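You operate a simulated robot arm through the tools that you are given. There is no shell and no other tool.

You run a simulated robot arm. Do the job below in one go: nothing can be reset, and whatever is moved stays where it is left.

## Task
Stop the test chair rocking with the shim the rock gauge calls for.
Fine: free the shim lock, pull the thin shim out, then read the gauge; lock the shims after. Where these are worked on the way, their far stop is far enough and under half their travel is too little: shim lock.

It is judged by the outcome, as a careful person would: the job done as asked, and still so three seconds after it is handed in. It fails if anything else is knocked over, pushed out of place, dropped, spilled or broken.

## Robot
A 7-joint arm with a two-finger parallel gripper, fixed in place. Base frame: the origin is on the floor under the middle of its stand, x ahead of it, y to its left, z up. Readings come in mm, degrees, newtons and seconds.
With the tool pointing down near the work surface it reaches from about 160 to 680 mm from the base axis. Its first joint turns from -166.0 to 166.0 degrees. Payload 1.57 kg.
Tool frame: the origin (TCP) lies between the finger pads and is the grasp point; the fingertips stand 30 mm ahead of it; z points along the fingers, y is the line along which they close. Largest opening 80 mm; finger width 17, thickness 12; the body of the gripper, 40 by 82 mm, starts 80 mm behind the TCP.
Orientation is told as [roll, pitch, yaw] about the base's x, y, z axes, in that order, counted from this pose: with the fingers straight down and closing along the base's y, the tool's x points along the base's -x, its y along +y and its z along -z.

## Interface
- The arm moves only by the tool send_rows. Its argument "rows" is a list of rows, each an object of numbers (a shift or turn left out is 0, a gripper value left out holds the last): "dx", "dy", "dz": the shift along the tool's x, y, z in m; "ax", "ay", "az": the turn, a rotation vector about the tool's x, y, z in degrees; "jaw": the opening, from 0 (shut) to 1 (fully open). In form: [{"dx": .., "dy": .., "dz": .., "ax": .., "ay": .., "az": .., "jaw": ..}, ...]. A call has 1 to 20 rows; each row is the pose to reach, as a shift and turn from the pose commanded when the call began, along the tool's axes at that moment. Each row takes 0.2 s and may step no farther than 50 mm and 8.6 degrees from the row before; otherwise, or with a gripper value out of range, the whole call is refused. Where a pose cannot be reached the arm comes as near as it can. A force on the tool above 90 N (or 10 N above the force at the start of the call, whichever is more), or a blocked arm, ends the call early, and 0.2 s more pass. Each finger travels about 72 mm/s and halts on what it meets, pressing with about 20 N; the grip force reading is that of the motor and also rises with nothing between the fingers. The clock runs only during rows and for 0.2 s after the last one: add rows that repeat a pose to give the fingers time. It gives the time, the measured TCP pose, the force on the tool (base axes), the opening and the grip force at its end, in the units of the frame above (readings bear some noise), with the torque about the TCP (base axes, N m) and any sound that the robot's microphone picked up, and new pictures: "show" is both (left out), scene, wrist or none.
- Cameras (640 x 400 px; columns grow to the right, rows downward): "scene" is fixed at [51.1, -500.5, 1049.6]; the picture's right is [0.92, -0.39, 0.00], its down [-0.13, -0.31, -0.94] and it looks along [0.36, 0.87, -0.34] (base axes); focal length 351 px, centre (320, 200). "wrist" rides on the gripper at [72, -7, -122] in the tool frame; the picture's right is [0.09, 1.00, 0.00], its down [-0.84, 0.08, -0.54] and it looks along [-0.54, 0.05, 0.84] (tool axes); focal length 238 px, centre (320, 200).
- move_column(by): slides the trunk up (or, below 0, down) by that many mm; the arm rides with it, the base frame stays. It gives what a move gives, with no picture.
- measure_at(camera, pixels): for up to 12 pixels [column, row] of the newest picture of that camera ("zoom" is the newest enlarged one), the place [x, y, z] in the base frame of the surface seen there, good to about 2 mm. No time passes.
- zoom(camera, box): a new picture of the part [left, top, right, bottom] of that camera's present view, enlarged. No time passes.
- sign_off(): hands the job in; it is judged then, once.

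Leave the gripper open and the arm clear of the work at the hand-in unless told otherwise.

The tools are called after "Emit:" as a command line: name --argument value ..., lists and objects as JSON in quotes. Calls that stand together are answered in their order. send_rows: Moves the arm, as the interface text tells. Its arguments: {"type":"object","properties":{"rows":{"type":"array"},"show":{"type":"string","enum":["both","scene","wrist","none"]}},"required":["rows"]} The other tools are called the same way: move_column (by) moves the trunk up or down; measure_at (camera, pixels) gives the place of the surface under pixels of a picture; zoom (camera, box) takes an enlarged picture of a part of a camera's view; sign_off () hands the job in.

At the start:

```text
clock: 0.0
tcp_pos: [365.7, 373.8, 765.2]
ee_rot: [0.0, 0.0, 0.0]
ft_force: [-0.3, -0.7, -0.1]
moment: [-0.03, 0.02, -0.02]
opening: 80.1
grip_force: 0.0
trunk travel left (down, up): [-100.0, 380.0]
```

scene: 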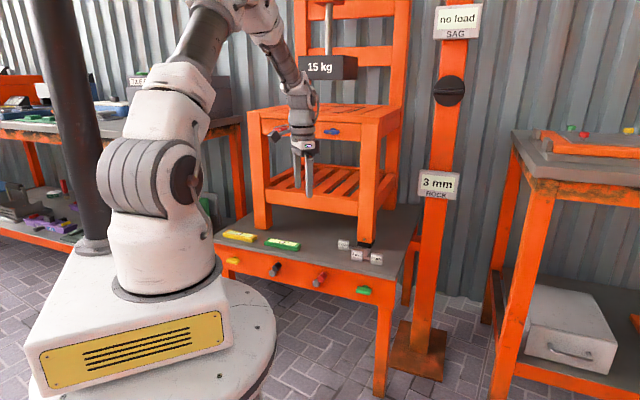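
wrist: 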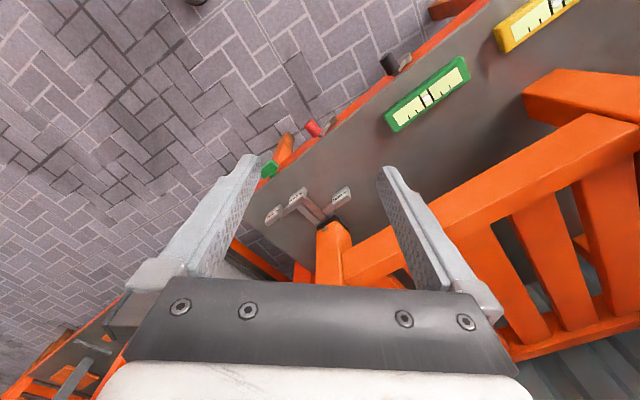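

The rock gauge in the scene reads "3 mm" near (438,182). I'll enlarge the table edge with its controls, the gauges, and the shims before moving anything.

Emit:
zoom --camera "scene" --box '[210, 220, 410, 345]'

Emit:
zoom --camera "scene" --box '[310, 220, 400, 276]'

Emit:
zoom --camera "scene" --box '[400, 150, 500, 212]'

Emit:
zoom --camera "wrist" --box '[220, 120, 400, 232]'

```text
3.20 times, centred on (310, 282) of scene
```

zoom: 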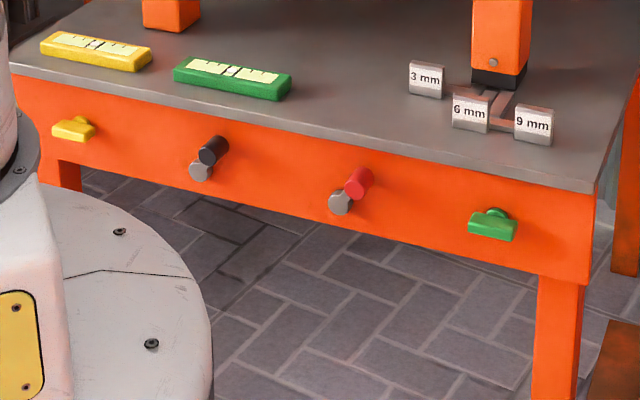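

```text
7.11 times, centred on (355, 248) of scene
```

zoom: 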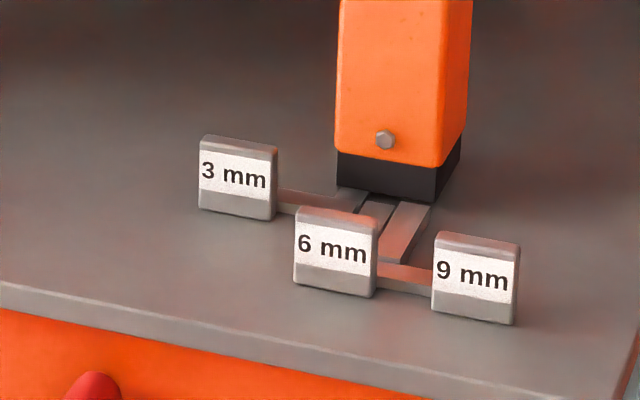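

```text
6.40 times, centred on (450, 181) of scene
```

zoom: 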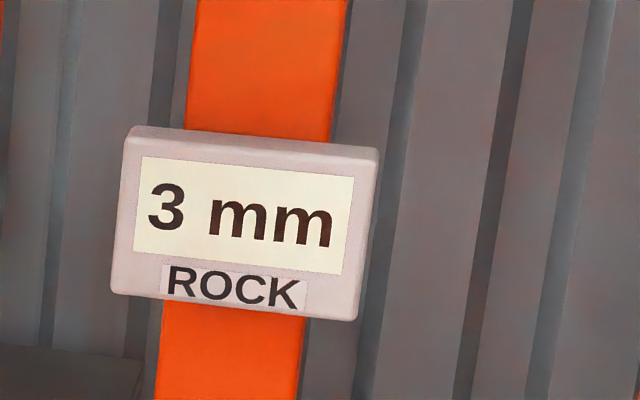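

```text
3.56 times, centred on (310, 176) of wrist
```

zoom: 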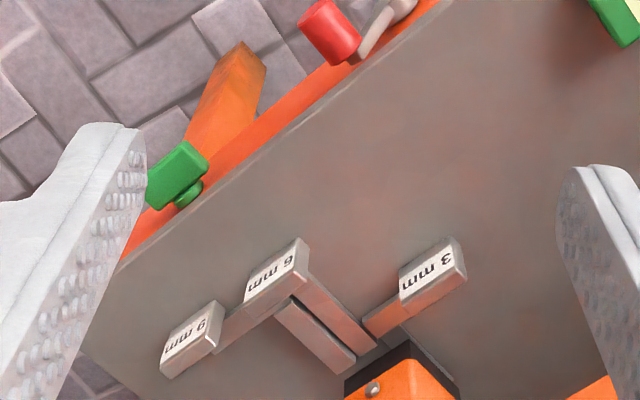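

I see three tagged shims (3, 6 and 9 mm) at the right front chair leg. On the front apron there are a yellow knob, a black lever, a red lever and a green knob, and I can't see any labels yet. I'll enlarge the rest of the scene to look for labels, and measure these parts.

Emit:
zoom --camera "scene" --box '[400, 0, 500, 120]'

Emit:
zoom --camera "scene" --box '[240, 50, 420, 163]'

Emit:
zoom --camera "scene" --box '[500, 90, 640, 180]'

Emit:
zoom --camera "scene" --box '[0, 60, 250, 220]'

Emit:
zoom --camera "scene" --box '[215, 225, 315, 288]'

Emit:
measure_at --camera "scene" --pixels '[[233, 261], [277, 267], [272, 273], [322, 277], [316, 283], [364, 291], [343, 244], [357, 255], [376, 258], [366, 245], [239, 236], [282, 244]]'

```text
3.33 times, centred on (450, 60) of scene
```

zoom: 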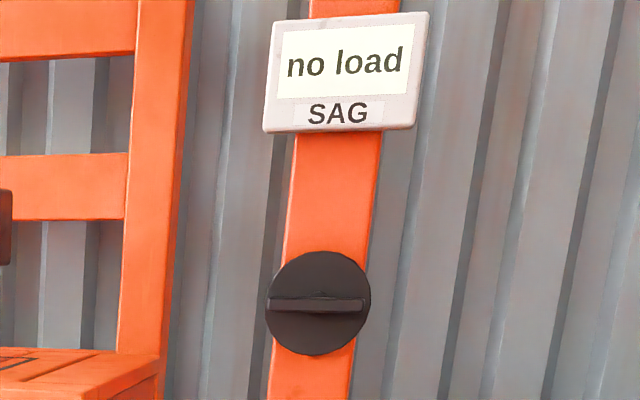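

```text
3.54 times, centred on (330, 106) of scene
```

zoom: 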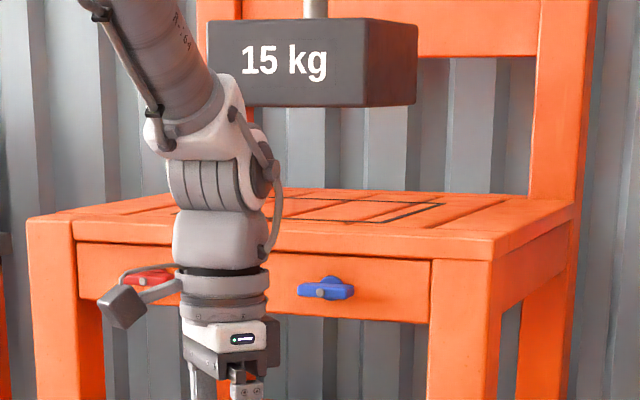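

```text
4.44 times, centred on (570, 135) of scene
```

zoom: 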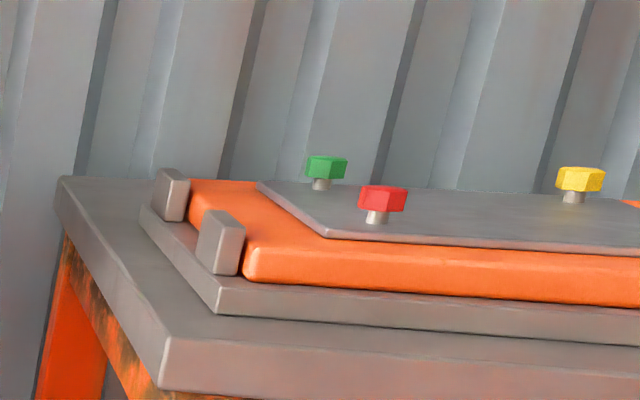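

```text
2.50 times, centred on (125, 140) of scene
```

zoom: 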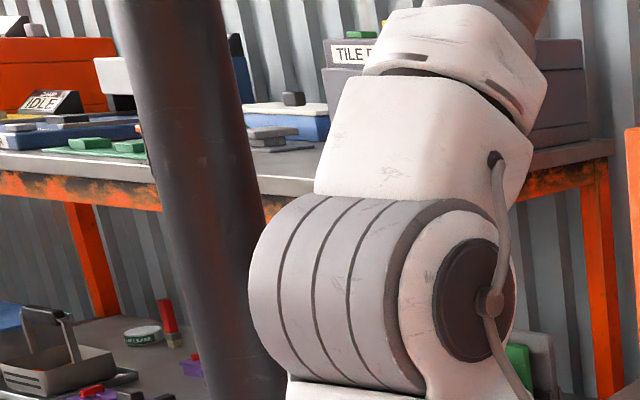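

```text
6.35 times, centred on (265, 256) of scene
```

zoom: 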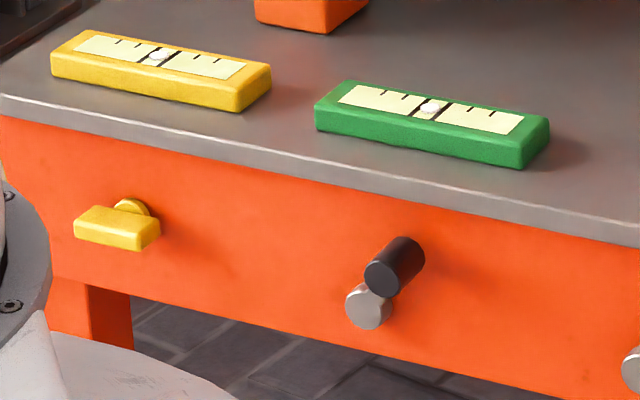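

```text
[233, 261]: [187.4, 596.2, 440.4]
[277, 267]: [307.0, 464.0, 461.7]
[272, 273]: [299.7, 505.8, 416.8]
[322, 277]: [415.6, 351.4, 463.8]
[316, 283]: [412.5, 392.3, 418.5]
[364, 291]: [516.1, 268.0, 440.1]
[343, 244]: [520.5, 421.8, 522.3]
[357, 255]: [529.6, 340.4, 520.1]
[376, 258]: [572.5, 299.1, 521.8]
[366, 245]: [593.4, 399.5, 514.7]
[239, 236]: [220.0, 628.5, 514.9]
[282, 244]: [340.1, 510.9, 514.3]
```

Working from those points, the table front runs along u=(0.707,-0.707) and the inward direction is v=(0.707,0.707). The 3 mm tag sits about 50 mm further in than the 6 and 9 mm tags, so it is the one under the foot. No lock is labelled yet. I'll measure the chair leg, rails and table top, and zoom in closely on the levers.

Emit:
measure_at --camera "scene" --pixels '[[360, 241], [375, 241], [360, 200], [376, 200], [320, 205], [320, 196], [320, 252], [400, 240], [330, 131], [272, 132], [340, 110], [449, 91]]'

Emit:
zoom --camera "scene" --box '[255, 250, 345, 306]'

Emit:
zoom --camera "wrist" --box '[240, 30, 440, 155]'

```text
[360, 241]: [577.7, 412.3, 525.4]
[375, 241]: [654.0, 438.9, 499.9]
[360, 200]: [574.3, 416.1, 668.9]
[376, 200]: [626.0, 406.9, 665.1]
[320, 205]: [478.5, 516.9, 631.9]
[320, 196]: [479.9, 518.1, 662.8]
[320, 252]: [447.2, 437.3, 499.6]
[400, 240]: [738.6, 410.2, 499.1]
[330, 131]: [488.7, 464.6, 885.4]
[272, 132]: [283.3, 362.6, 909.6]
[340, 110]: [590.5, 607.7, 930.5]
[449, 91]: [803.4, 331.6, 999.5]
```

```text
7.11 times, centred on (300, 278) of scene
```

zoom: 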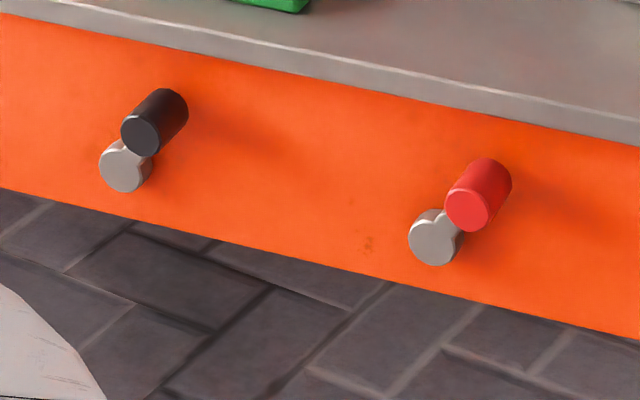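

```text
3.20 times, centred on (340, 92) of wrist
```

zoom: 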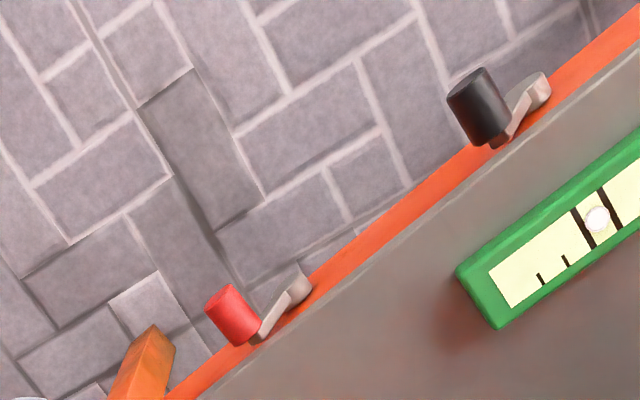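

The table top is at z≈499, the chair leg front is at v≈700, and the 3 mm tag front is at v≈666. Both levers lean about 35° to the right. I'll turn the tool 45° to square up with the table and get straight-on wrist pictures.

Emit:
send_rows --rows '[{"az": -7.5}, {"az": -15}, {"az": -22.5}, {"az": -30}, {"az": -37.5}, {"az": -45}, {"az": -45}]' --show "both"

```text
clock: 1.6
tcp_pos: [364.7, 373.4, 765.2]
ee_rot: [0.1, 0.0, 45.0]
ft_force: [-0.2, 0.5, 0.3]
moment: [-0.01, 0.02, 0.04]
opening: 79.9
grip_force: 0.0
trunk travel left (down, up): [-100.0, 380.0]
```

scene: 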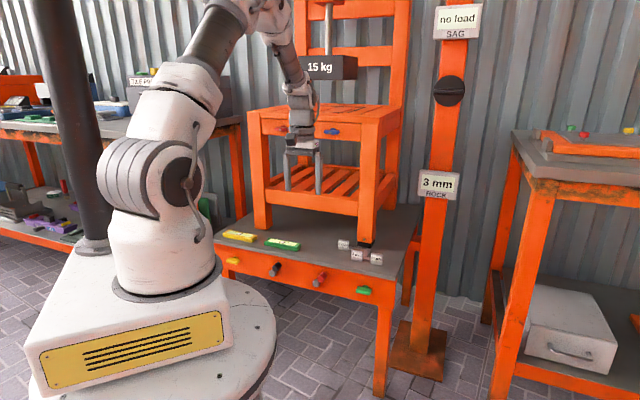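
wrist: 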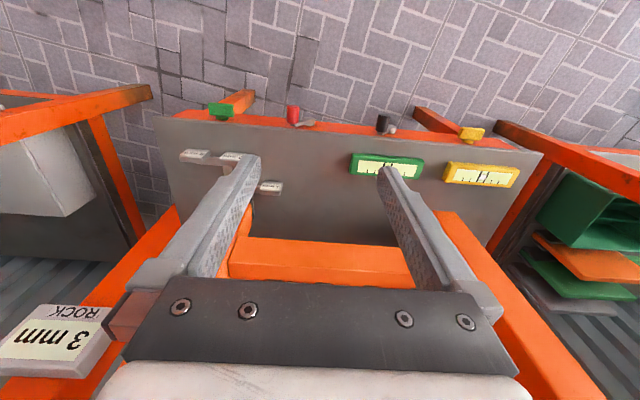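

The tool is square to the table now. Next I'll back away and tilt the camera forward to view the apron front from robot height, looking for labels or linkages by the levers.

Emit:
send_rows --rows '[{"dx": 0.0165, "dy": 0.007, "dz": 0.02, "ay": -7}, {"dx": 0.033, "dy": 0.014, "dz": 0.04, "ay": -14}, {"dx": 0.05, "dy": 0.021, "dz": 0.06, "ay": -21}, {"dx": 0.067, "dy": 0.028, "dz": 0.08, "ay": -28}, {"dx": 0.083, "dy": 0.035, "dz": 0.1, "ay": -35}, {"dx": 0.1, "dy": 0.042, "dz": 0.12, "ay": -42}, {"dx": 0.111, "dy": 0.049, "dz": 0.14, "ay": -49}, {"dx": 0.122, "dy": 0.054, "dz": 0.16, "ay": -55}, {"dx": 0.122, "dy": 0.054, "dz": 0.16, "ay": -55}]' --show "both"

```text
clock: 3.6
tcp_pos: [242.5, 328.5, 609.8]
ee_rot: [0.1, -55.6, 44.7]
ft_force: [-0.5, 0.3, 0.5]
moment: [-0.03, 0.01, 0.0]
opening: 79.8
grip_force: 0.0
trunk travel left (down, up): [-100.0, 380.0]
```

scene: 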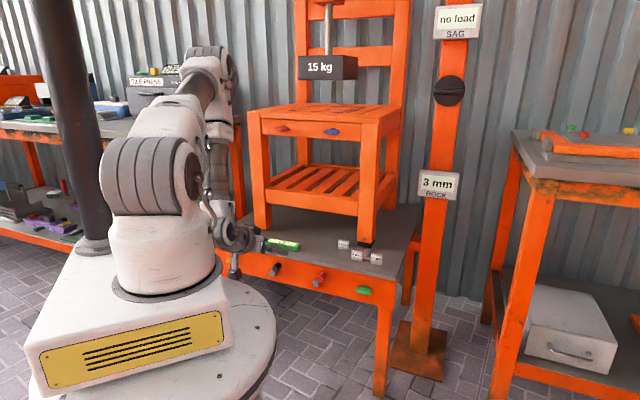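
wrist: 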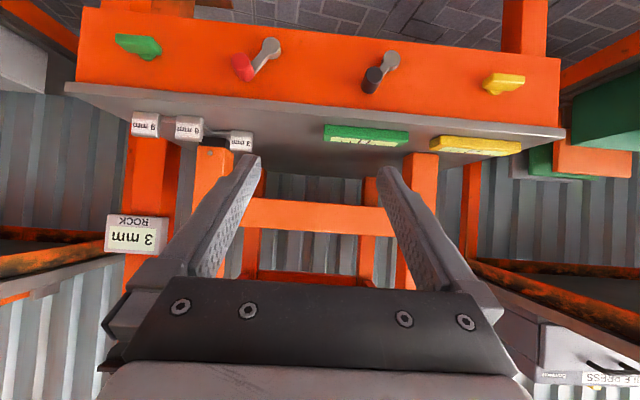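

I now have a front view, upside down, with the green knob near (138,45), red lever near (255,58), black lever near (380,70) and yellow knob near (503,82). I'll enlarge each and check for markings.

Emit:
zoom --camera "wrist" --box '[60, 0, 320, 162]'

Emit:
zoom --camera "wrist" --box '[320, 10, 580, 172]'

Emit:
zoom --camera "wrist" --box '[120, 95, 280, 195]'

Emit:
measure_at --camera "wrist" --pixels '[[243, 67], [269, 47], [373, 78], [390, 62], [320, 70], [138, 45], [503, 82], [144, 127], [187, 129], [241, 141], [255, 57], [380, 70]]'

Emit:
zoom --camera "scene" --box '[240, 90, 420, 202]'

Emit:
zoom --camera "scene" --box '[260, 0, 420, 100]'

```text
2.46 times, centred on (190, 81) of wrist
```

zoom: 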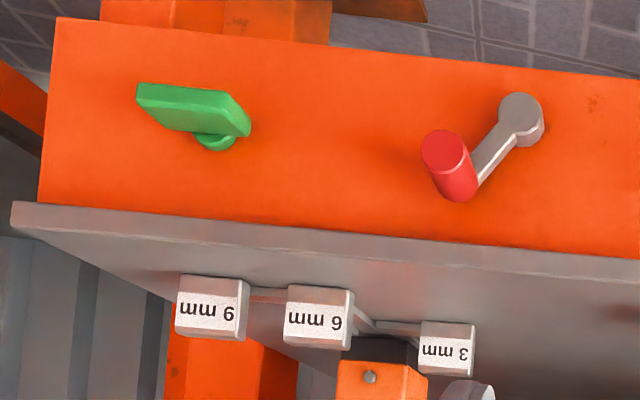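

```text
2.46 times, centred on (450, 91) of wrist
```

zoom: 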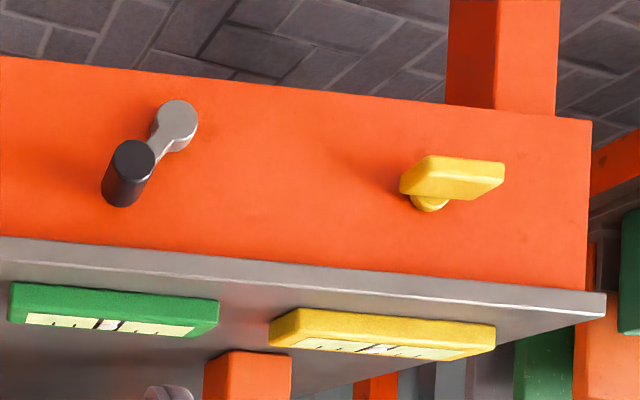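

```text
4.00 times, centred on (200, 145) of wrist
```

zoom: 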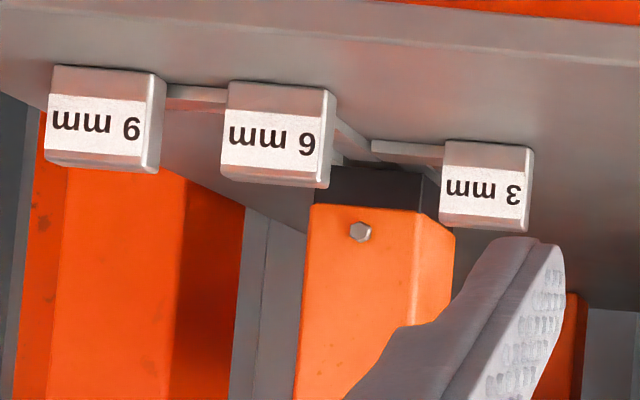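

```text
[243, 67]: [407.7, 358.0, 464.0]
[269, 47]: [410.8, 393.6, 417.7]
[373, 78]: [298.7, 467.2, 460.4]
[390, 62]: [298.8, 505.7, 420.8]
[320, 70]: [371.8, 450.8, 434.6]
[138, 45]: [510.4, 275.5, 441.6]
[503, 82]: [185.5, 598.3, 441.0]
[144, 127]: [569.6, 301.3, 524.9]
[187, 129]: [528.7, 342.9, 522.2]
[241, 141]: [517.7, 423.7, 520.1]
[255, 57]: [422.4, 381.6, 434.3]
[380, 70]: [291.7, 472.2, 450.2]
```

```text
3.56 times, centred on (330, 146) of scene
```

zoom: 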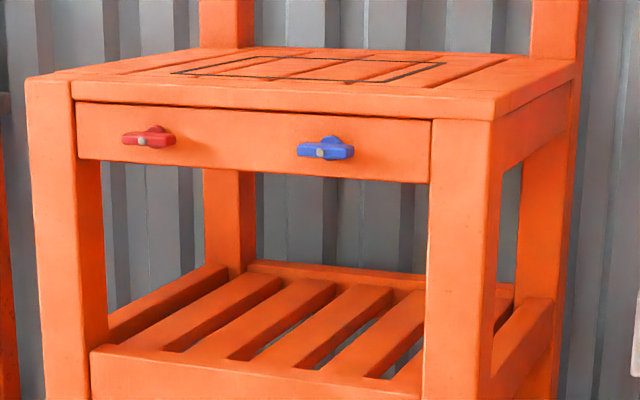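

```text
4.00 times, centred on (340, 50) of scene
```

zoom: 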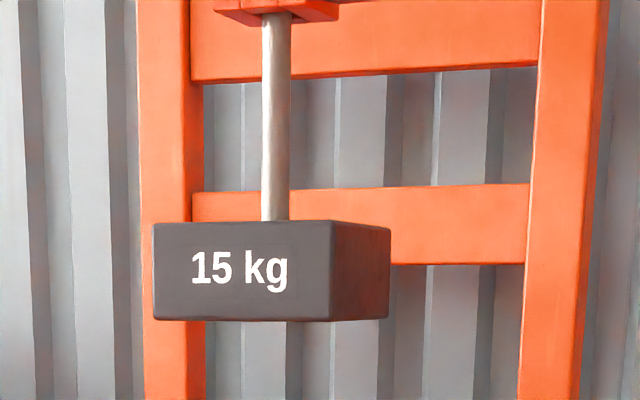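

None of the four apron controls carries a label. I'd like to see under the table for a linkage from a lever to the shims, so I'll first check how much room the robot's own stand leaves.

Emit:
measure_at --camera "scene" --pixels '[[240, 290], [270, 330], [265, 370], [225, 300], [380, 340], [262, 285], [340, 300], [150, 350]]'

Emit:
zoom --camera "scene" --box '[200, 240, 420, 400]'

```text
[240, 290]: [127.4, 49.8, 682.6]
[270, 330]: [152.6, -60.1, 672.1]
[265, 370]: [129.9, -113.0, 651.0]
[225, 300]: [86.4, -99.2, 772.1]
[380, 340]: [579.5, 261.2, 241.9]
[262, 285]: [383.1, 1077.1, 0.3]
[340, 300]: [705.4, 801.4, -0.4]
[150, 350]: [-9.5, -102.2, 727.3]
```

```text
2.50 times, centred on (310, 320) of scene
```

zoom: 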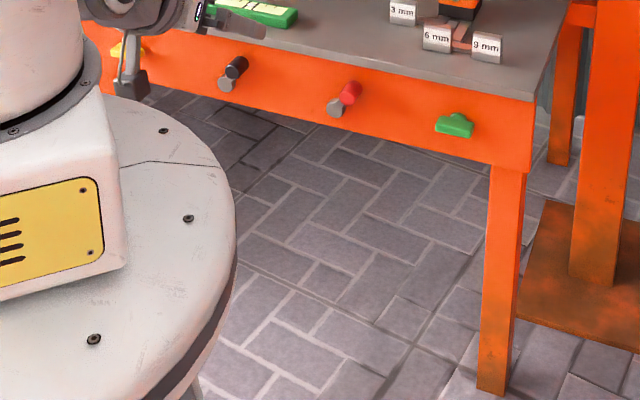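

The stand disc is at z≈680 with radius about 165 mm, so the arm has room in front of it. I'll lower the hand in front of the apron for an upward look under the table.

Emit:
send_rows --rows '[{"dx": 0.024, "dz": 0.0206, "ay": -2}, {"dx": 0.0485, "dz": 0.0412, "ay": -4}, {"dx": 0.0727, "dz": 0.062, "ay": -6}, {"dx": 0.097, "dz": 0.0825, "ay": -8}, {"dx": 0.121, "dz": 0.103, "ay": -10}, {"dx": 0.1455, "dz": 0.1239, "ay": -12}, {"dx": 0.1455, "dz": 0.1239, "ay": -12}]' --show "both"

```text
clock: 5.2
tcp_pos: [256.0, 353.2, 425.6]
ee_rot: [2.9, -68.8, 42.1]
ft_force: [-0.6, 0.7, -0.4]
moment: [-0.02, 0.01, 0.0]
opening: 79.9
grip_force: 0.0
trunk travel left (down, up): [-100.0, 380.0]
```

scene: 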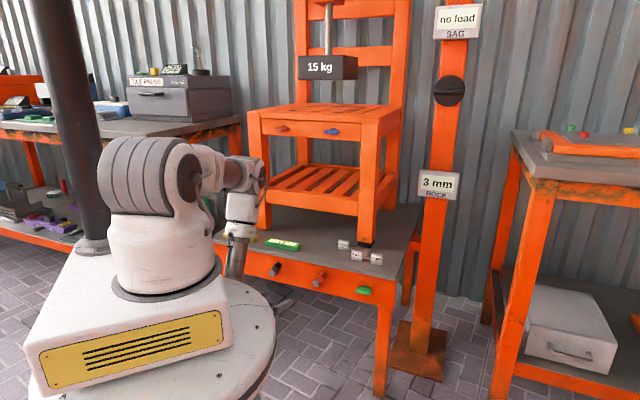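
wrist: 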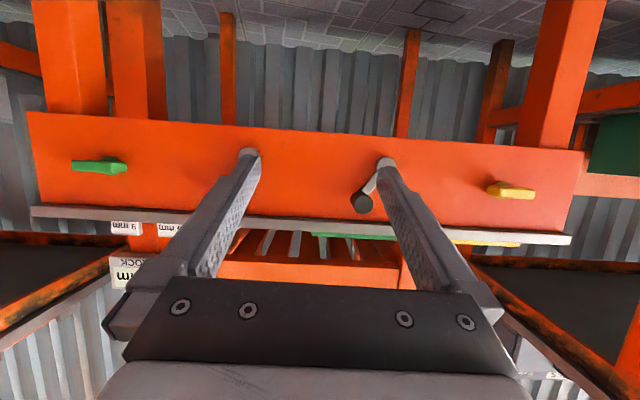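

There's no linkage visible under the table, which leaves the levers ambiguous. One lever may work the hanging 15 kg load, so I'll raise the hand and look at the top of the mast for a matching colour or linkage.

Emit:
send_rows --rows '[{"dx": -0.0367, "dz": -0.0236}, {"dx": -0.0734, "dz": -0.0472}, {"dx": -0.11, "dz": -0.0708}, {"dx": -0.147, "dz": -0.0944, "ay": -2}, {"dx": -0.1835, "dz": -0.118, "ay": -5}, {"dx": -0.22, "dz": -0.1416, "ay": -8}, {"dx": -0.257, "dz": -0.165, "ay": -11}, {"dx": -0.2936, "dz": -0.189, "ay": -14}, {"dx": -0.33, "dz": -0.212, "ay": -16}, {"dx": -0.367, "dz": -0.236, "ay": -18}, {"dx": -0.367, "dz": -0.236, "ay": -18}]' --show "both"

```text
clock: 6.5
tcp_pos: [259.5, 356.8, 654.0]
ee_rot: [14.4, -82.0, 29.0]
ft_force: [0.1, -0.5, 0.0]
moment: [0.0, -0.02, 0.01]
opening: 80.0
grip_force: 0.0
out of reach, approached as far as the arm can: row 6
trunk travel left (down, up): [-100.0, 380.0]
stopped in row 6: the arm was blocked; the commanded pose is now the measured one
```

scene: 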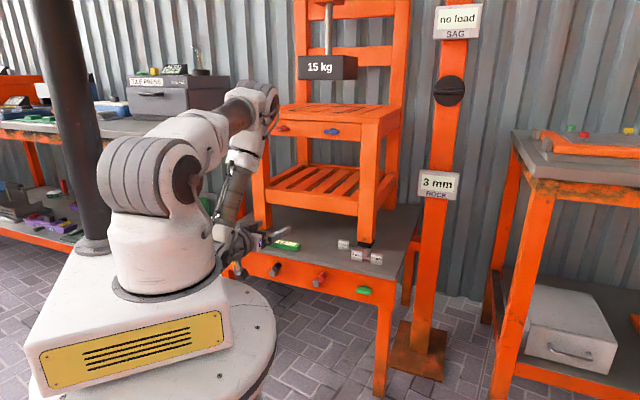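
wrist: 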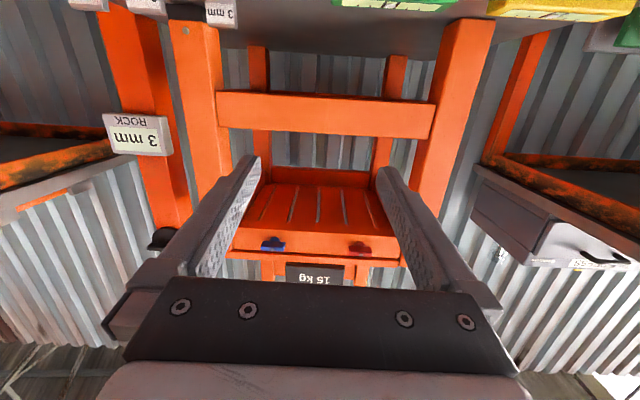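

The arm hit its joint limit near horizontal, without touching anything. The weight shows at about (312,275), but the hand hides the mast above it. I'll ease the tilt back and raise the trunk to look straight at the mast head.

Emit:
send_rows --rows '[{"ay": 7}, {"ay": 14}, {"ay": 21}, {"ay": 28}, {"ay": 28}]' --show "none"

Emit:
move_column --by 380

Emit:
send_rows --rows '[{"ay": 0}]' --show "both"

```text
clock: 7.7
tcp_pos: [259.0, 356.0, 655.7]
ee_rot: [3.4, -54.0, 40.4]
ft_force: [-0.2, -0.2, 0.5]
moment: [0.04, -0.01, 0.01]
opening: 79.9
grip_force: 0.1
trunk travel left (down, up): [-100.0, 380.0]
```

```text
clock: 11.4
tcp_pos: [258.7, 357.0, 1035.0]
ee_rot: [3.5, -54.2, 40.5]
ft_force: [-0.6, -0.1, 0.0]
moment: [-0.01, -0.02, -0.01]
opening: 80.1
grip_force: 0.1
trunk travel left (down, up): [-480.0, 0.0]
```

```text
clock: 11.8
tcp_pos: [259.1, 355.4, 1035.0]
ee_rot: [3.4, -54.2, 40.5]
ft_force: [-0.4, -0.5, -0.4]
moment: [0.01, -0.02, 0.0]
opening: 80.0
grip_force: 0.2
trunk travel left (down, up): [-480.0, 0.0]
```

scene: 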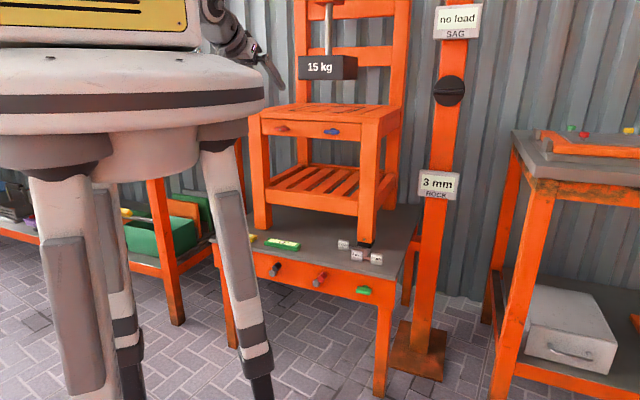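
wrist: 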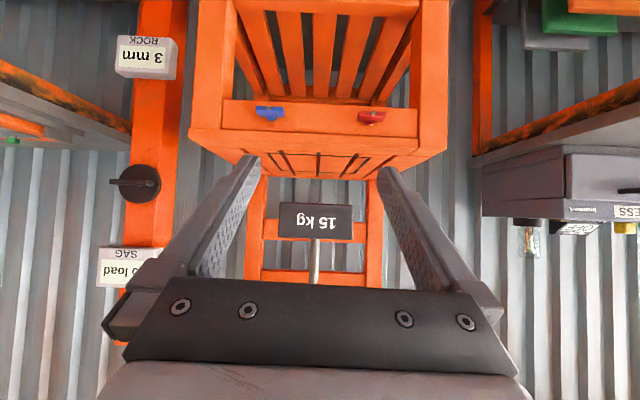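

The mast head is still hidden behind the hand. I'll raise the arm another 200 mm.

Emit:
send_rows --rows '[{"dx": -0.0324, "dz": -0.0234}, {"dx": -0.065, "dz": -0.047}, {"dx": -0.097, "dz": -0.07}, {"dx": -0.13, "dz": -0.094}, {"dx": -0.162, "dz": -0.117}, {"dx": -0.162, "dz": -0.117}]' --show "wrist"

```text
clock: 13.2
tcp_pos: [268.3, 357.6, 1235.5]
ee_rot: [3.3, -53.9, 40.5]
ft_force: [0.3, 0.8, 0.4]
moment: [-0.03, 0.02, -0.02]
opening: 80.3
grip_force: 0.1
out of reach, approached as far as the arm can: row 2, 3, 4, 5, 6
trunk travel left (down, up): [-480.0, 0.0]
```

wrist: 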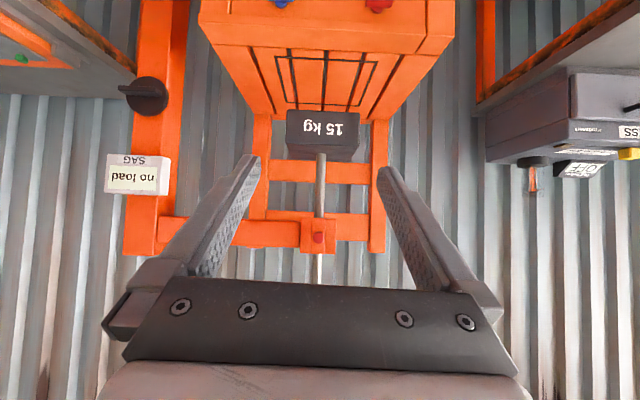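

The mast head is visible now at about (318,237), with a small red item on it. I'll enlarge it.

Emit:
zoom --camera "wrist" --box '[260, 180, 380, 255]'

Emit:
zoom --camera "wrist" --box '[90, 60, 250, 160]'

Emit:
zoom --camera "wrist" --box '[240, 0, 420, 112]'

Emit:
measure_at --camera "wrist" --pixels '[[318, 237], [320, 135], [146, 95], [137, 175], [327, 80]]'

```text
5.33 times, centred on (320, 218) of wrist
```

zoom: 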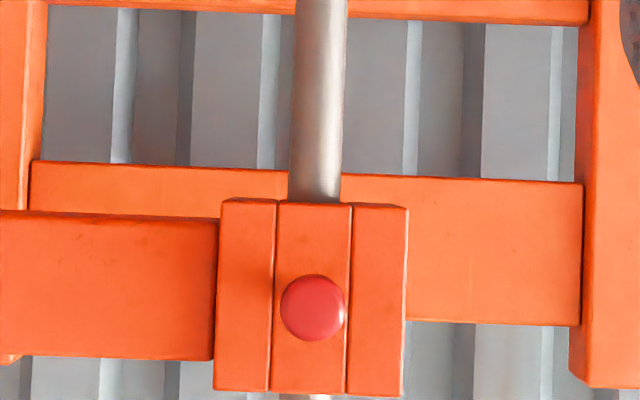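

```text
4.00 times, centred on (170, 110) of wrist
```

zoom: 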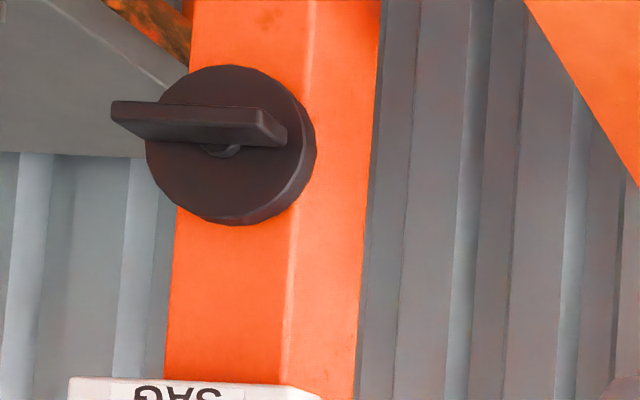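

```text
3.56 times, centred on (330, 56) of wrist
```

zoom: 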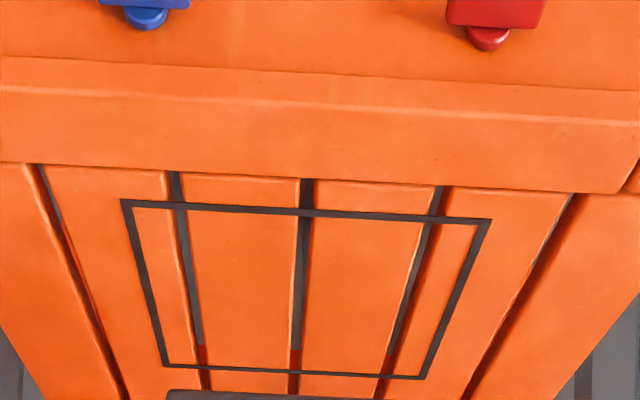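

```text
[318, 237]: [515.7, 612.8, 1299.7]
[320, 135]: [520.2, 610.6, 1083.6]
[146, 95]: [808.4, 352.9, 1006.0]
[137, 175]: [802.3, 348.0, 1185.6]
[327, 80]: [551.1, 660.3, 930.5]
```

The load carriage has its own red button and the post has its own black dial, so the load doesn't need a table lever. The red lever is the one nearest the shims, so it's my first candidate, and I'll try it gently. I'll lower the trunk back and bring the tool upright first.

Emit:
move_column --by -380

Emit:
send_rows --rows '[{"ay": 8}, {"ay": 16}, {"ay": 24}, {"ay": 32}, {"ay": 40}, {"ay": 48}, {"ay": 54}, {"ay": 54}]' --show "both"

```text
clock: 16.9
tcp_pos: [269.9, 357.1, 854.7]
ee_rot: [3.3, -54.2, 40.5]
ft_force: [-0.3, -0.1, -0.2]
moment: [0.0, -0.01, 0.0]
opening: 79.8
grip_force: 0.1
trunk travel left (down, up): [-100.0, 380.0]
```

```text
clock: 18.7
tcp_pos: [269.7, 357.5, 855.5]
ee_rot: [2.1, 0.0, 43.3]
ft_force: [0.1, -0.5, 0.8]
moment: [0.0, 0.01, -0.03]
opening: 79.7
grip_force: 0.1
out of reach, approached as far as the arm can: row 3
trunk travel left (down, up): [-100.0, 380.0]
```

scene: 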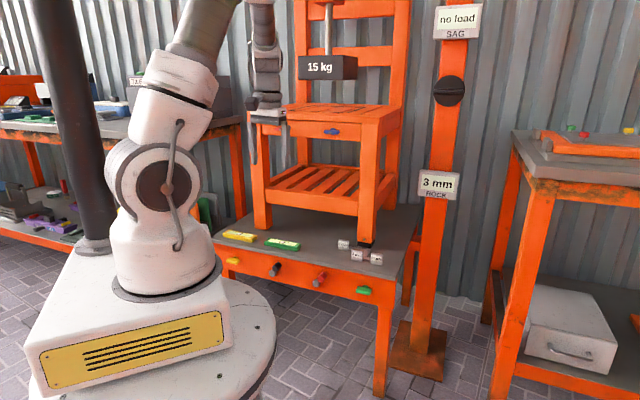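
wrist: 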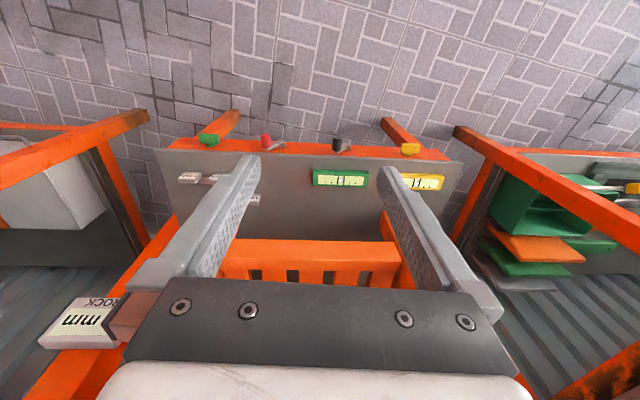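

The tool is upright with the levers clear. Next I'll move above the red lever at about u=40, v=553, z=620 and trim the orientation to exactly 45° yaw for a close look.

Emit:
send_rows --rows '[{"dx": -0.016, "dy": -0.0154, "dz": 0.0331, "ax": 0.7, "az": -0.6}, {"dx": -0.032, "dy": -0.0307, "dz": 0.0662, "ax": 1.4, "az": -1.2}, {"dx": -0.048, "dy": -0.046, "dz": 0.0993, "ax": 2.1, "az": -1.7}, {"dx": -0.0643, "dy": -0.0614, "dz": 0.1324, "ax": 2.1, "az": -1.7}, {"dx": -0.0804, "dy": -0.0768, "dz": 0.1655, "ax": 2.1, "az": -1.7}, {"dx": -0.0964, "dy": -0.0921, "dz": 0.1986, "ax": 2.1, "az": -1.7}, {"dx": -0.1125, "dy": -0.1075, "dz": 0.2317, "ax": 2.1, "az": -1.7}, {"dx": -0.1125, "dy": -0.1075, "dz": 0.2317, "ax": 2.1, "az": -1.7}]' --show "both"

```text
clock: 20.5
tcp_pos: [418.0, 360.2, 620.8]
ee_rot: [-0.3, -0.1, 44.9]
ft_force: [0.8, -0.6, 0.0]
moment: [0.01, 0.01, 0.01]
opening: 80.0
grip_force: 0.1
trunk travel left (down, up): [-100.0, 380.0]
```

scene: 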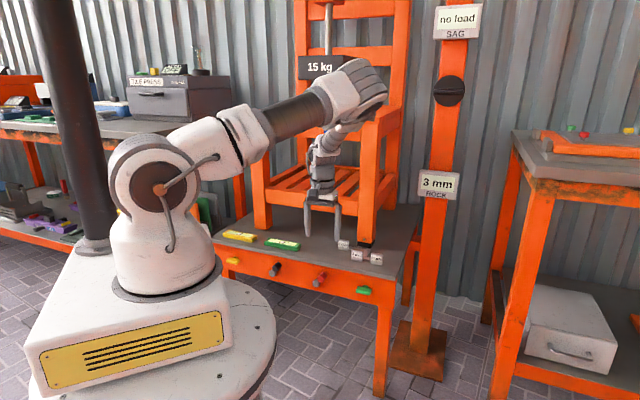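
wrist: 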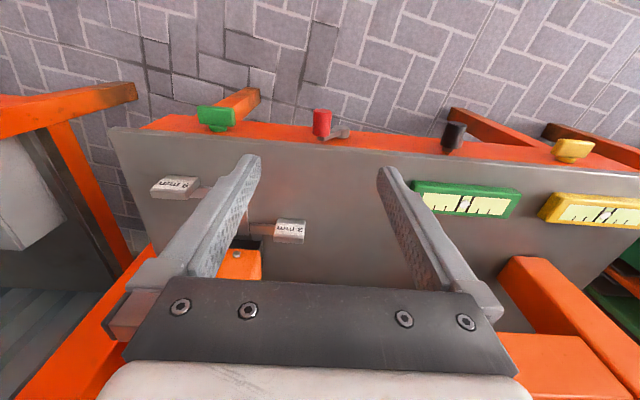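

The arm's wrist bulge at (365,90) looks close to the chair in the picture, so I'll measure the clearance. I'll also enlarge the red lever at (322,125) and measure it and the table edge.

Emit:
measure_at --camera "scene" --pixels '[[378, 85], [365, 75], [350, 115], [320, 160], [390, 120], [320, 68]]'

Emit:
zoom --camera "wrist" --box '[260, 90, 400, 178]'

Emit:
measure_at --camera "wrist" --pixels '[[322, 115], [322, 130], [316, 122], [330, 122], [340, 133], [322, 146], [322, 152], [340, 148], [300, 128]]'

```text
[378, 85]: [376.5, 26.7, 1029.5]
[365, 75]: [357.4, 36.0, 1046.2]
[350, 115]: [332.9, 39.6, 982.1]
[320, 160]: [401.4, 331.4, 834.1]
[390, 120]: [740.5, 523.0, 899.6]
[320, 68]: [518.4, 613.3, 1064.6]
```

```text
4.55 times, centred on (330, 134) of wrist
```

zoom: 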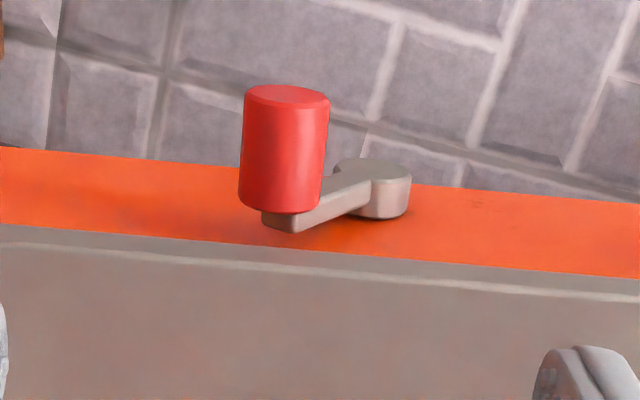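

```text
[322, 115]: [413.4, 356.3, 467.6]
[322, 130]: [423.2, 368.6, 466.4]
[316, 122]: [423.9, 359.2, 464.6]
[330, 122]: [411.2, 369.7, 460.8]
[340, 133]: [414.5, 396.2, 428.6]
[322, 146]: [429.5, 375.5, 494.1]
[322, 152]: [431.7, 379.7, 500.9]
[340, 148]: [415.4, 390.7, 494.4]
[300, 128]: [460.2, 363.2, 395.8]
```

The elbow is at (376,27,1030), well clear. The red peg is centred at about u=39, z=458, spans v≈542–562, and is about 19 mm thick. The hub is at u≈13, z=418 and the table edge at v≈569.5. I'll lower the fingers to straddle the peg.

Emit:
send_rows --rows '[{"dx": -0.0005, "dy": 0.0015, "dz": 0.04, "jaw": 0.65}, {"dx": -0.0005, "dy": 0.0015, "dz": 0.08, "jaw": 0.65}, {"dx": -0.0005, "dy": 0.0015, "dz": 0.12, "jaw": 0.65}, {"dx": -0.0005, "dy": 0.0015, "dz": 0.157, "jaw": 0.65}, {"dx": -0.0005, "dy": 0.0015, "dz": 0.157, "jaw": 0.5}]' --show "both"

```text
clock: 21.7
tcp_pos: [414.6, 358.9, 462.8]
ee_rot: [-0.3, -0.1, 44.8]
ft_force: [-0.6, 0.1, 0.4]
moment: [0.0, 0.02, -0.01]
opening: 40.1
grip_force: 0.0
trunk travel left (down, up): [-100.0, 380.0]
```

scene: 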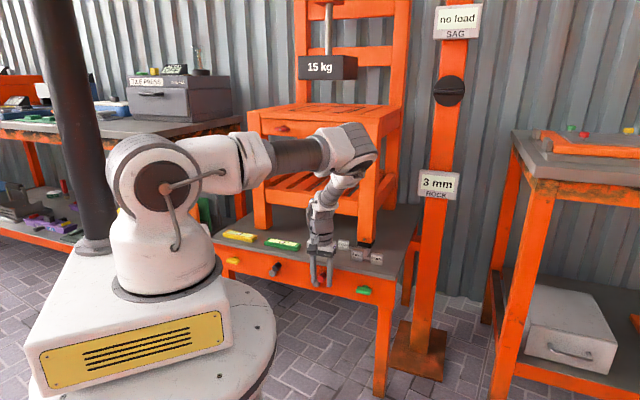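
wrist: 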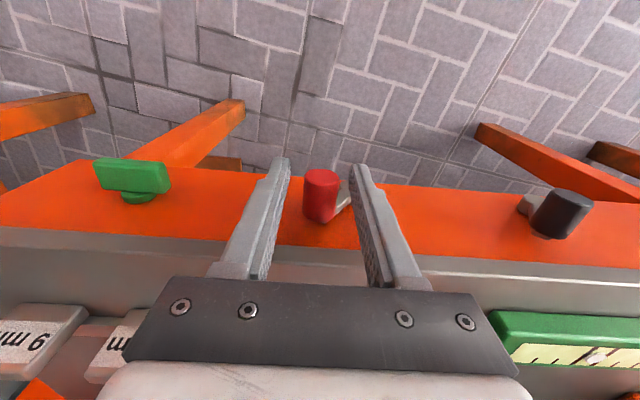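

The fingers straddle the red peg, which shows centred at about (320,195). I'll close to a loose cage of about 24 mm and swing the lever a small part of the way left to feel the resistance and see what responds.

Emit:
send_rows --rows '[{"dx": -0.002, "jaw": 0.3}, {"dx": -0.002, "jaw": 0.3}, {"dx": -0.002, "dy": 0.005, "dz": -0.003}, {"dx": -0.002, "dy": 0.01, "dz": -0.005}, {"dx": -0.002, "dy": 0.015, "dz": -0.006}, {"dx": -0.002, "dy": 0.015, "dz": -0.006}]' --show "both"

```text
clock: 23.1
tcp_pos: [408.5, 373.7, 468.5]
ee_rot: [-0.1, -0.2, 44.9]
ft_force: [1.6, -1.4, 0.0]
moment: [-0.01, -0.01, 0.05]
opening: 25.4
grip_force: 0.8
trunk travel left (down, up): [-100.0, 380.0]
```

scene: 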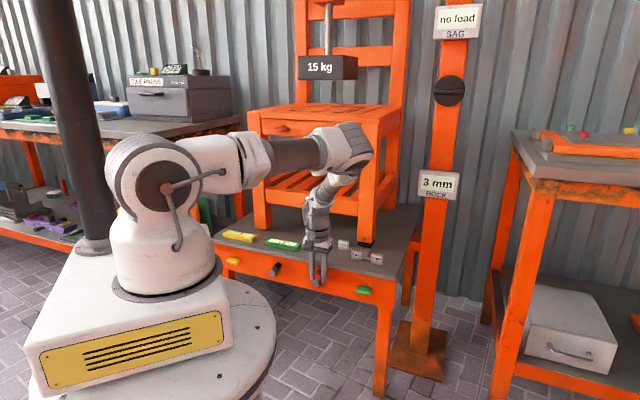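
wrist: 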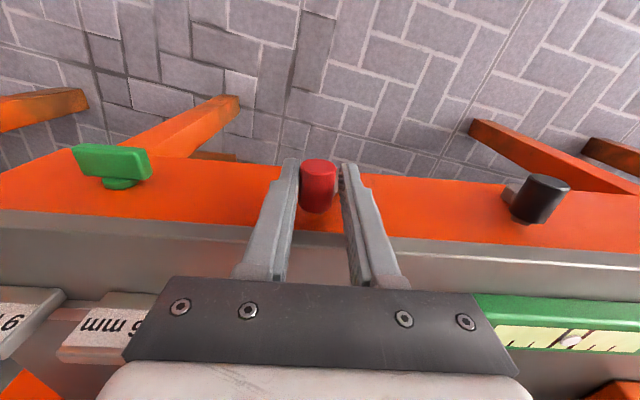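

The red lever swings left with only about 2 N. I'll check whether anything else (shims, weight, gauge) has changed.

Emit:
zoom --camera "scene" --box '[310, 220, 400, 276]'

Emit:
zoom --camera "scene" --box '[400, 150, 500, 212]'

Emit:
measure_at --camera "scene" --pixels '[[320, 68], [343, 244], [357, 255], [376, 258]]'

```text
7.11 times, centred on (355, 248) of scene
```

zoom: 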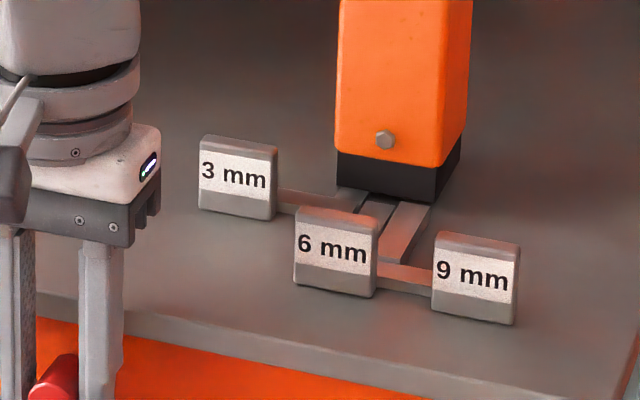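

```text
6.40 times, centred on (450, 181) of scene
```

zoom: 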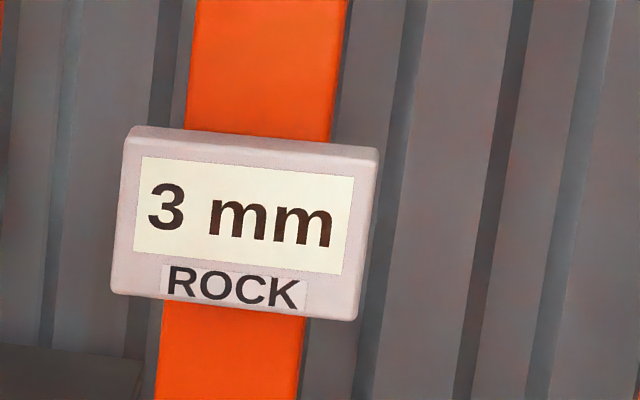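

```text
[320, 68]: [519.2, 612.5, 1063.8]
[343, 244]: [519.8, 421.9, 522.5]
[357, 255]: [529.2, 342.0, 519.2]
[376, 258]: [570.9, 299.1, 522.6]
```

Nothing else responds yet, which fits a lock. I'll keep swinging the red lever left in small steps and watch for a stop or a sound.

Emit:
send_rows --rows '[{"dy": 0.0079, "dz": -0.0005}, {"dy": 0.0162, "dz": -0.001}, {"dy": 0.0244, "dz": 0.0}, {"dy": 0.0323, "dz": 0.0025}, {"dy": 0.0323, "dz": 0.0025}]' --show "both"

```text
clock: 24.3
tcp_pos: [388.2, 398.4, 467.1]
ee_rot: [-0.3, -0.1, 44.9]
ft_force: [1.3, -2.3, 0.2]
moment: [-0.02, -0.01, 0.04]
opening: 25.4
grip_force: 1.2
trunk travel left (down, up): [-100.0, 380.0]
```

scene: 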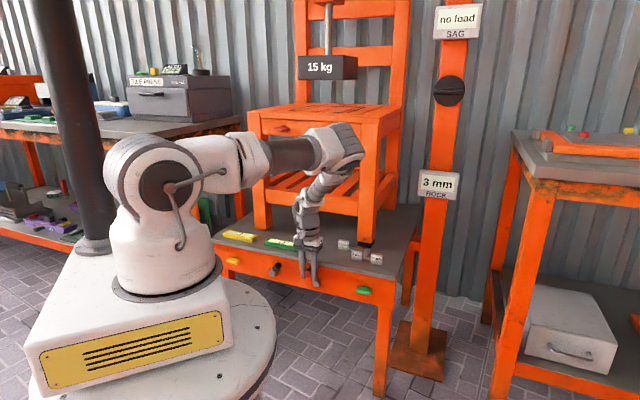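
wrist: 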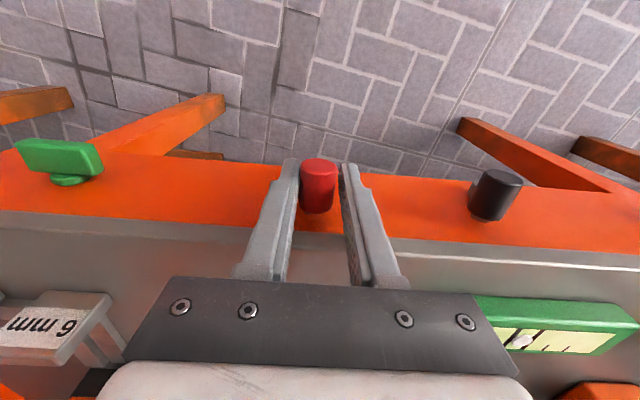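

Still moving freely at about 2.5 N, with the lever now about 20° past vertical. I'll continue in smaller steps toward the far stop.

Emit:
send_rows --rows '[{"dy": 0.0035, "dz": 0.002}, {"dy": 0.0065, "dz": 0.004}, {"dy": 0.0095, "dz": 0.006}, {"dy": 0.0095, "dz": 0.006}]' --show "wrist"

```text
clock: 25.3
tcp_pos: [380.6, 404.9, 458.9]
ee_rot: [-0.1, -0.2, 45.0]
ft_force: [0.3, -0.2, -0.4]
moment: [0.01, -0.02, -0.01]
opening: 24.1
grip_force: 0.1
trunk travel left (down, up): [-100.0, 380.0]
```

wrist: 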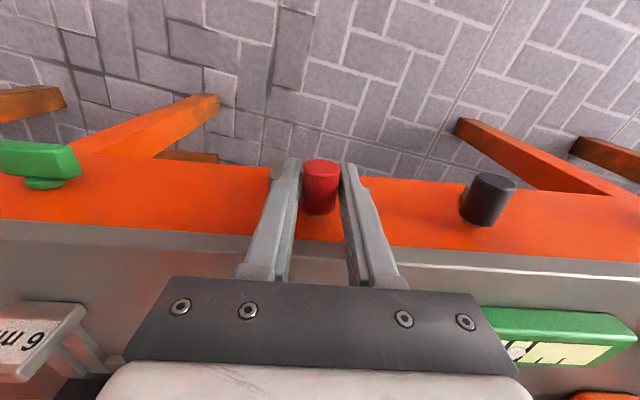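

The force dropped to zero, so the peg is no longer pressing on the finger. I'll enlarge and measure where the lever is.

Emit:
zoom --camera "wrist" --box '[260, 140, 400, 228]'

Emit:
measure_at --camera "wrist" --pixels '[[321, 168], [321, 185], [308, 190], [334, 190], [321, 205], [310, 200]]'

Emit:
zoom --camera "scene" --box '[255, 240, 345, 296]'

```text
4.55 times, centred on (330, 184) of wrist
```

zoom: 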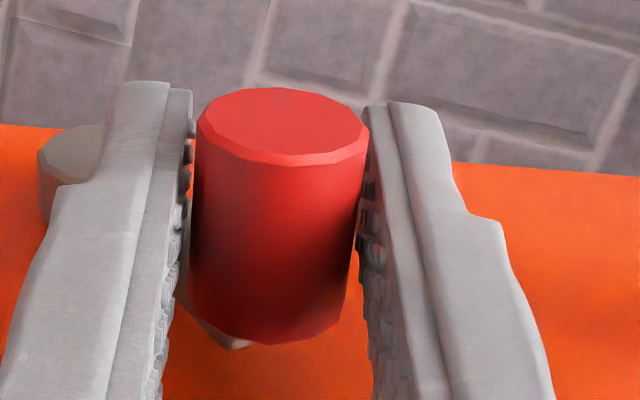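

```text
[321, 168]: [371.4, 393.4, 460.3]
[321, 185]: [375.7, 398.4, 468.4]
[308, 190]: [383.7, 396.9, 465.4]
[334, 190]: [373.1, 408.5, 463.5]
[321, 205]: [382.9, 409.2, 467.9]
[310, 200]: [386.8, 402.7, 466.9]
```

```text
7.11 times, centred on (300, 268) of scene
```

zoom: 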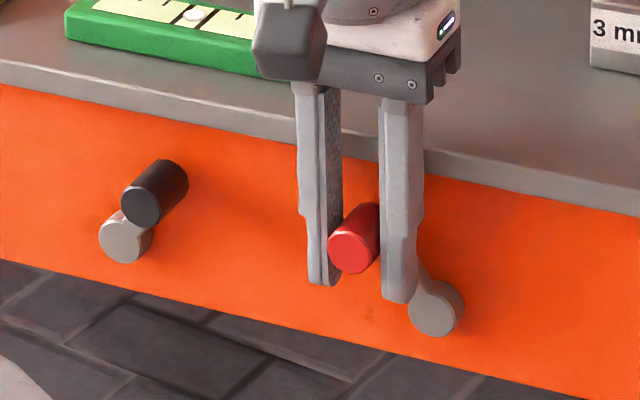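

The peg is now at about u≈-14, z≈459, roughly the mirror of its start, and sits mid-cage. I'll push a few more millimetres to find out whether this is the far stop.

Emit:
send_rows --rows '[{"dy": 0.002}, {"dy": 0.004, "dz": 0.001}, {"dy": 0.005, "dz": 0.0015}, {"dy": 0.005, "dz": 0.0015}]' --show "wrist"

```text
clock: 26.3
tcp_pos: [379.0, 406.4, 459.1]
ee_rot: [-0.2, 0.0, 44.8]
ft_force: [2.6, -1.4, -0.2]
moment: [0.01, -0.03, 0.05]
opening: 26.4
grip_force: 1.5
trunk travel left (down, up): [-100.0, 380.0]
```

wrist: 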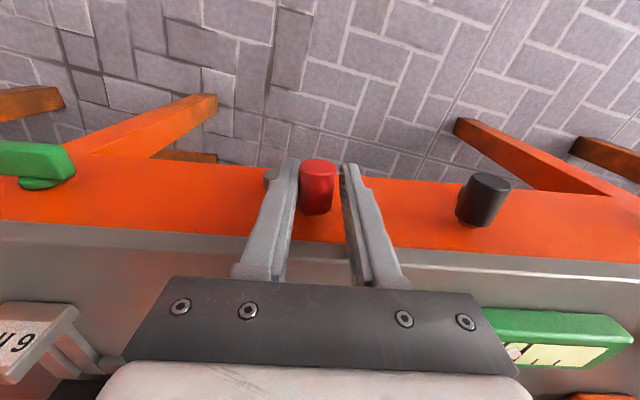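

The hand moved only about 2 mm of the 5 mm commanded and the fingers spread slightly, which suggests a stop. I'll push a little more to confirm.

Emit:
send_rows --rows '[{"dy": 0.003}, {"dy": 0.006, "dz": 0.001}, {"dy": 0.008, "dz": 0.002}, {"dy": 0.008, "dz": 0.002}, {"dy": 0.008, "dz": 0.002}]' --show "wrist"

```text
clock: 27.5
tcp_pos: [373.1, 413.9, 455.6]
ee_rot: [-0.4, -0.2, 44.8]
ft_force: [13.3, -10.6, 5.1]
moment: [-0.19, 0.01, 0.18]
opening: 40.0
grip_force: 9.3
trunk travel left (down, up): [-100.0, 380.0]
```

wrist: 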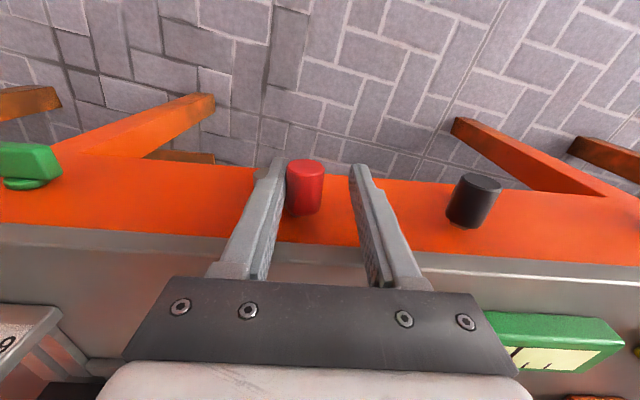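

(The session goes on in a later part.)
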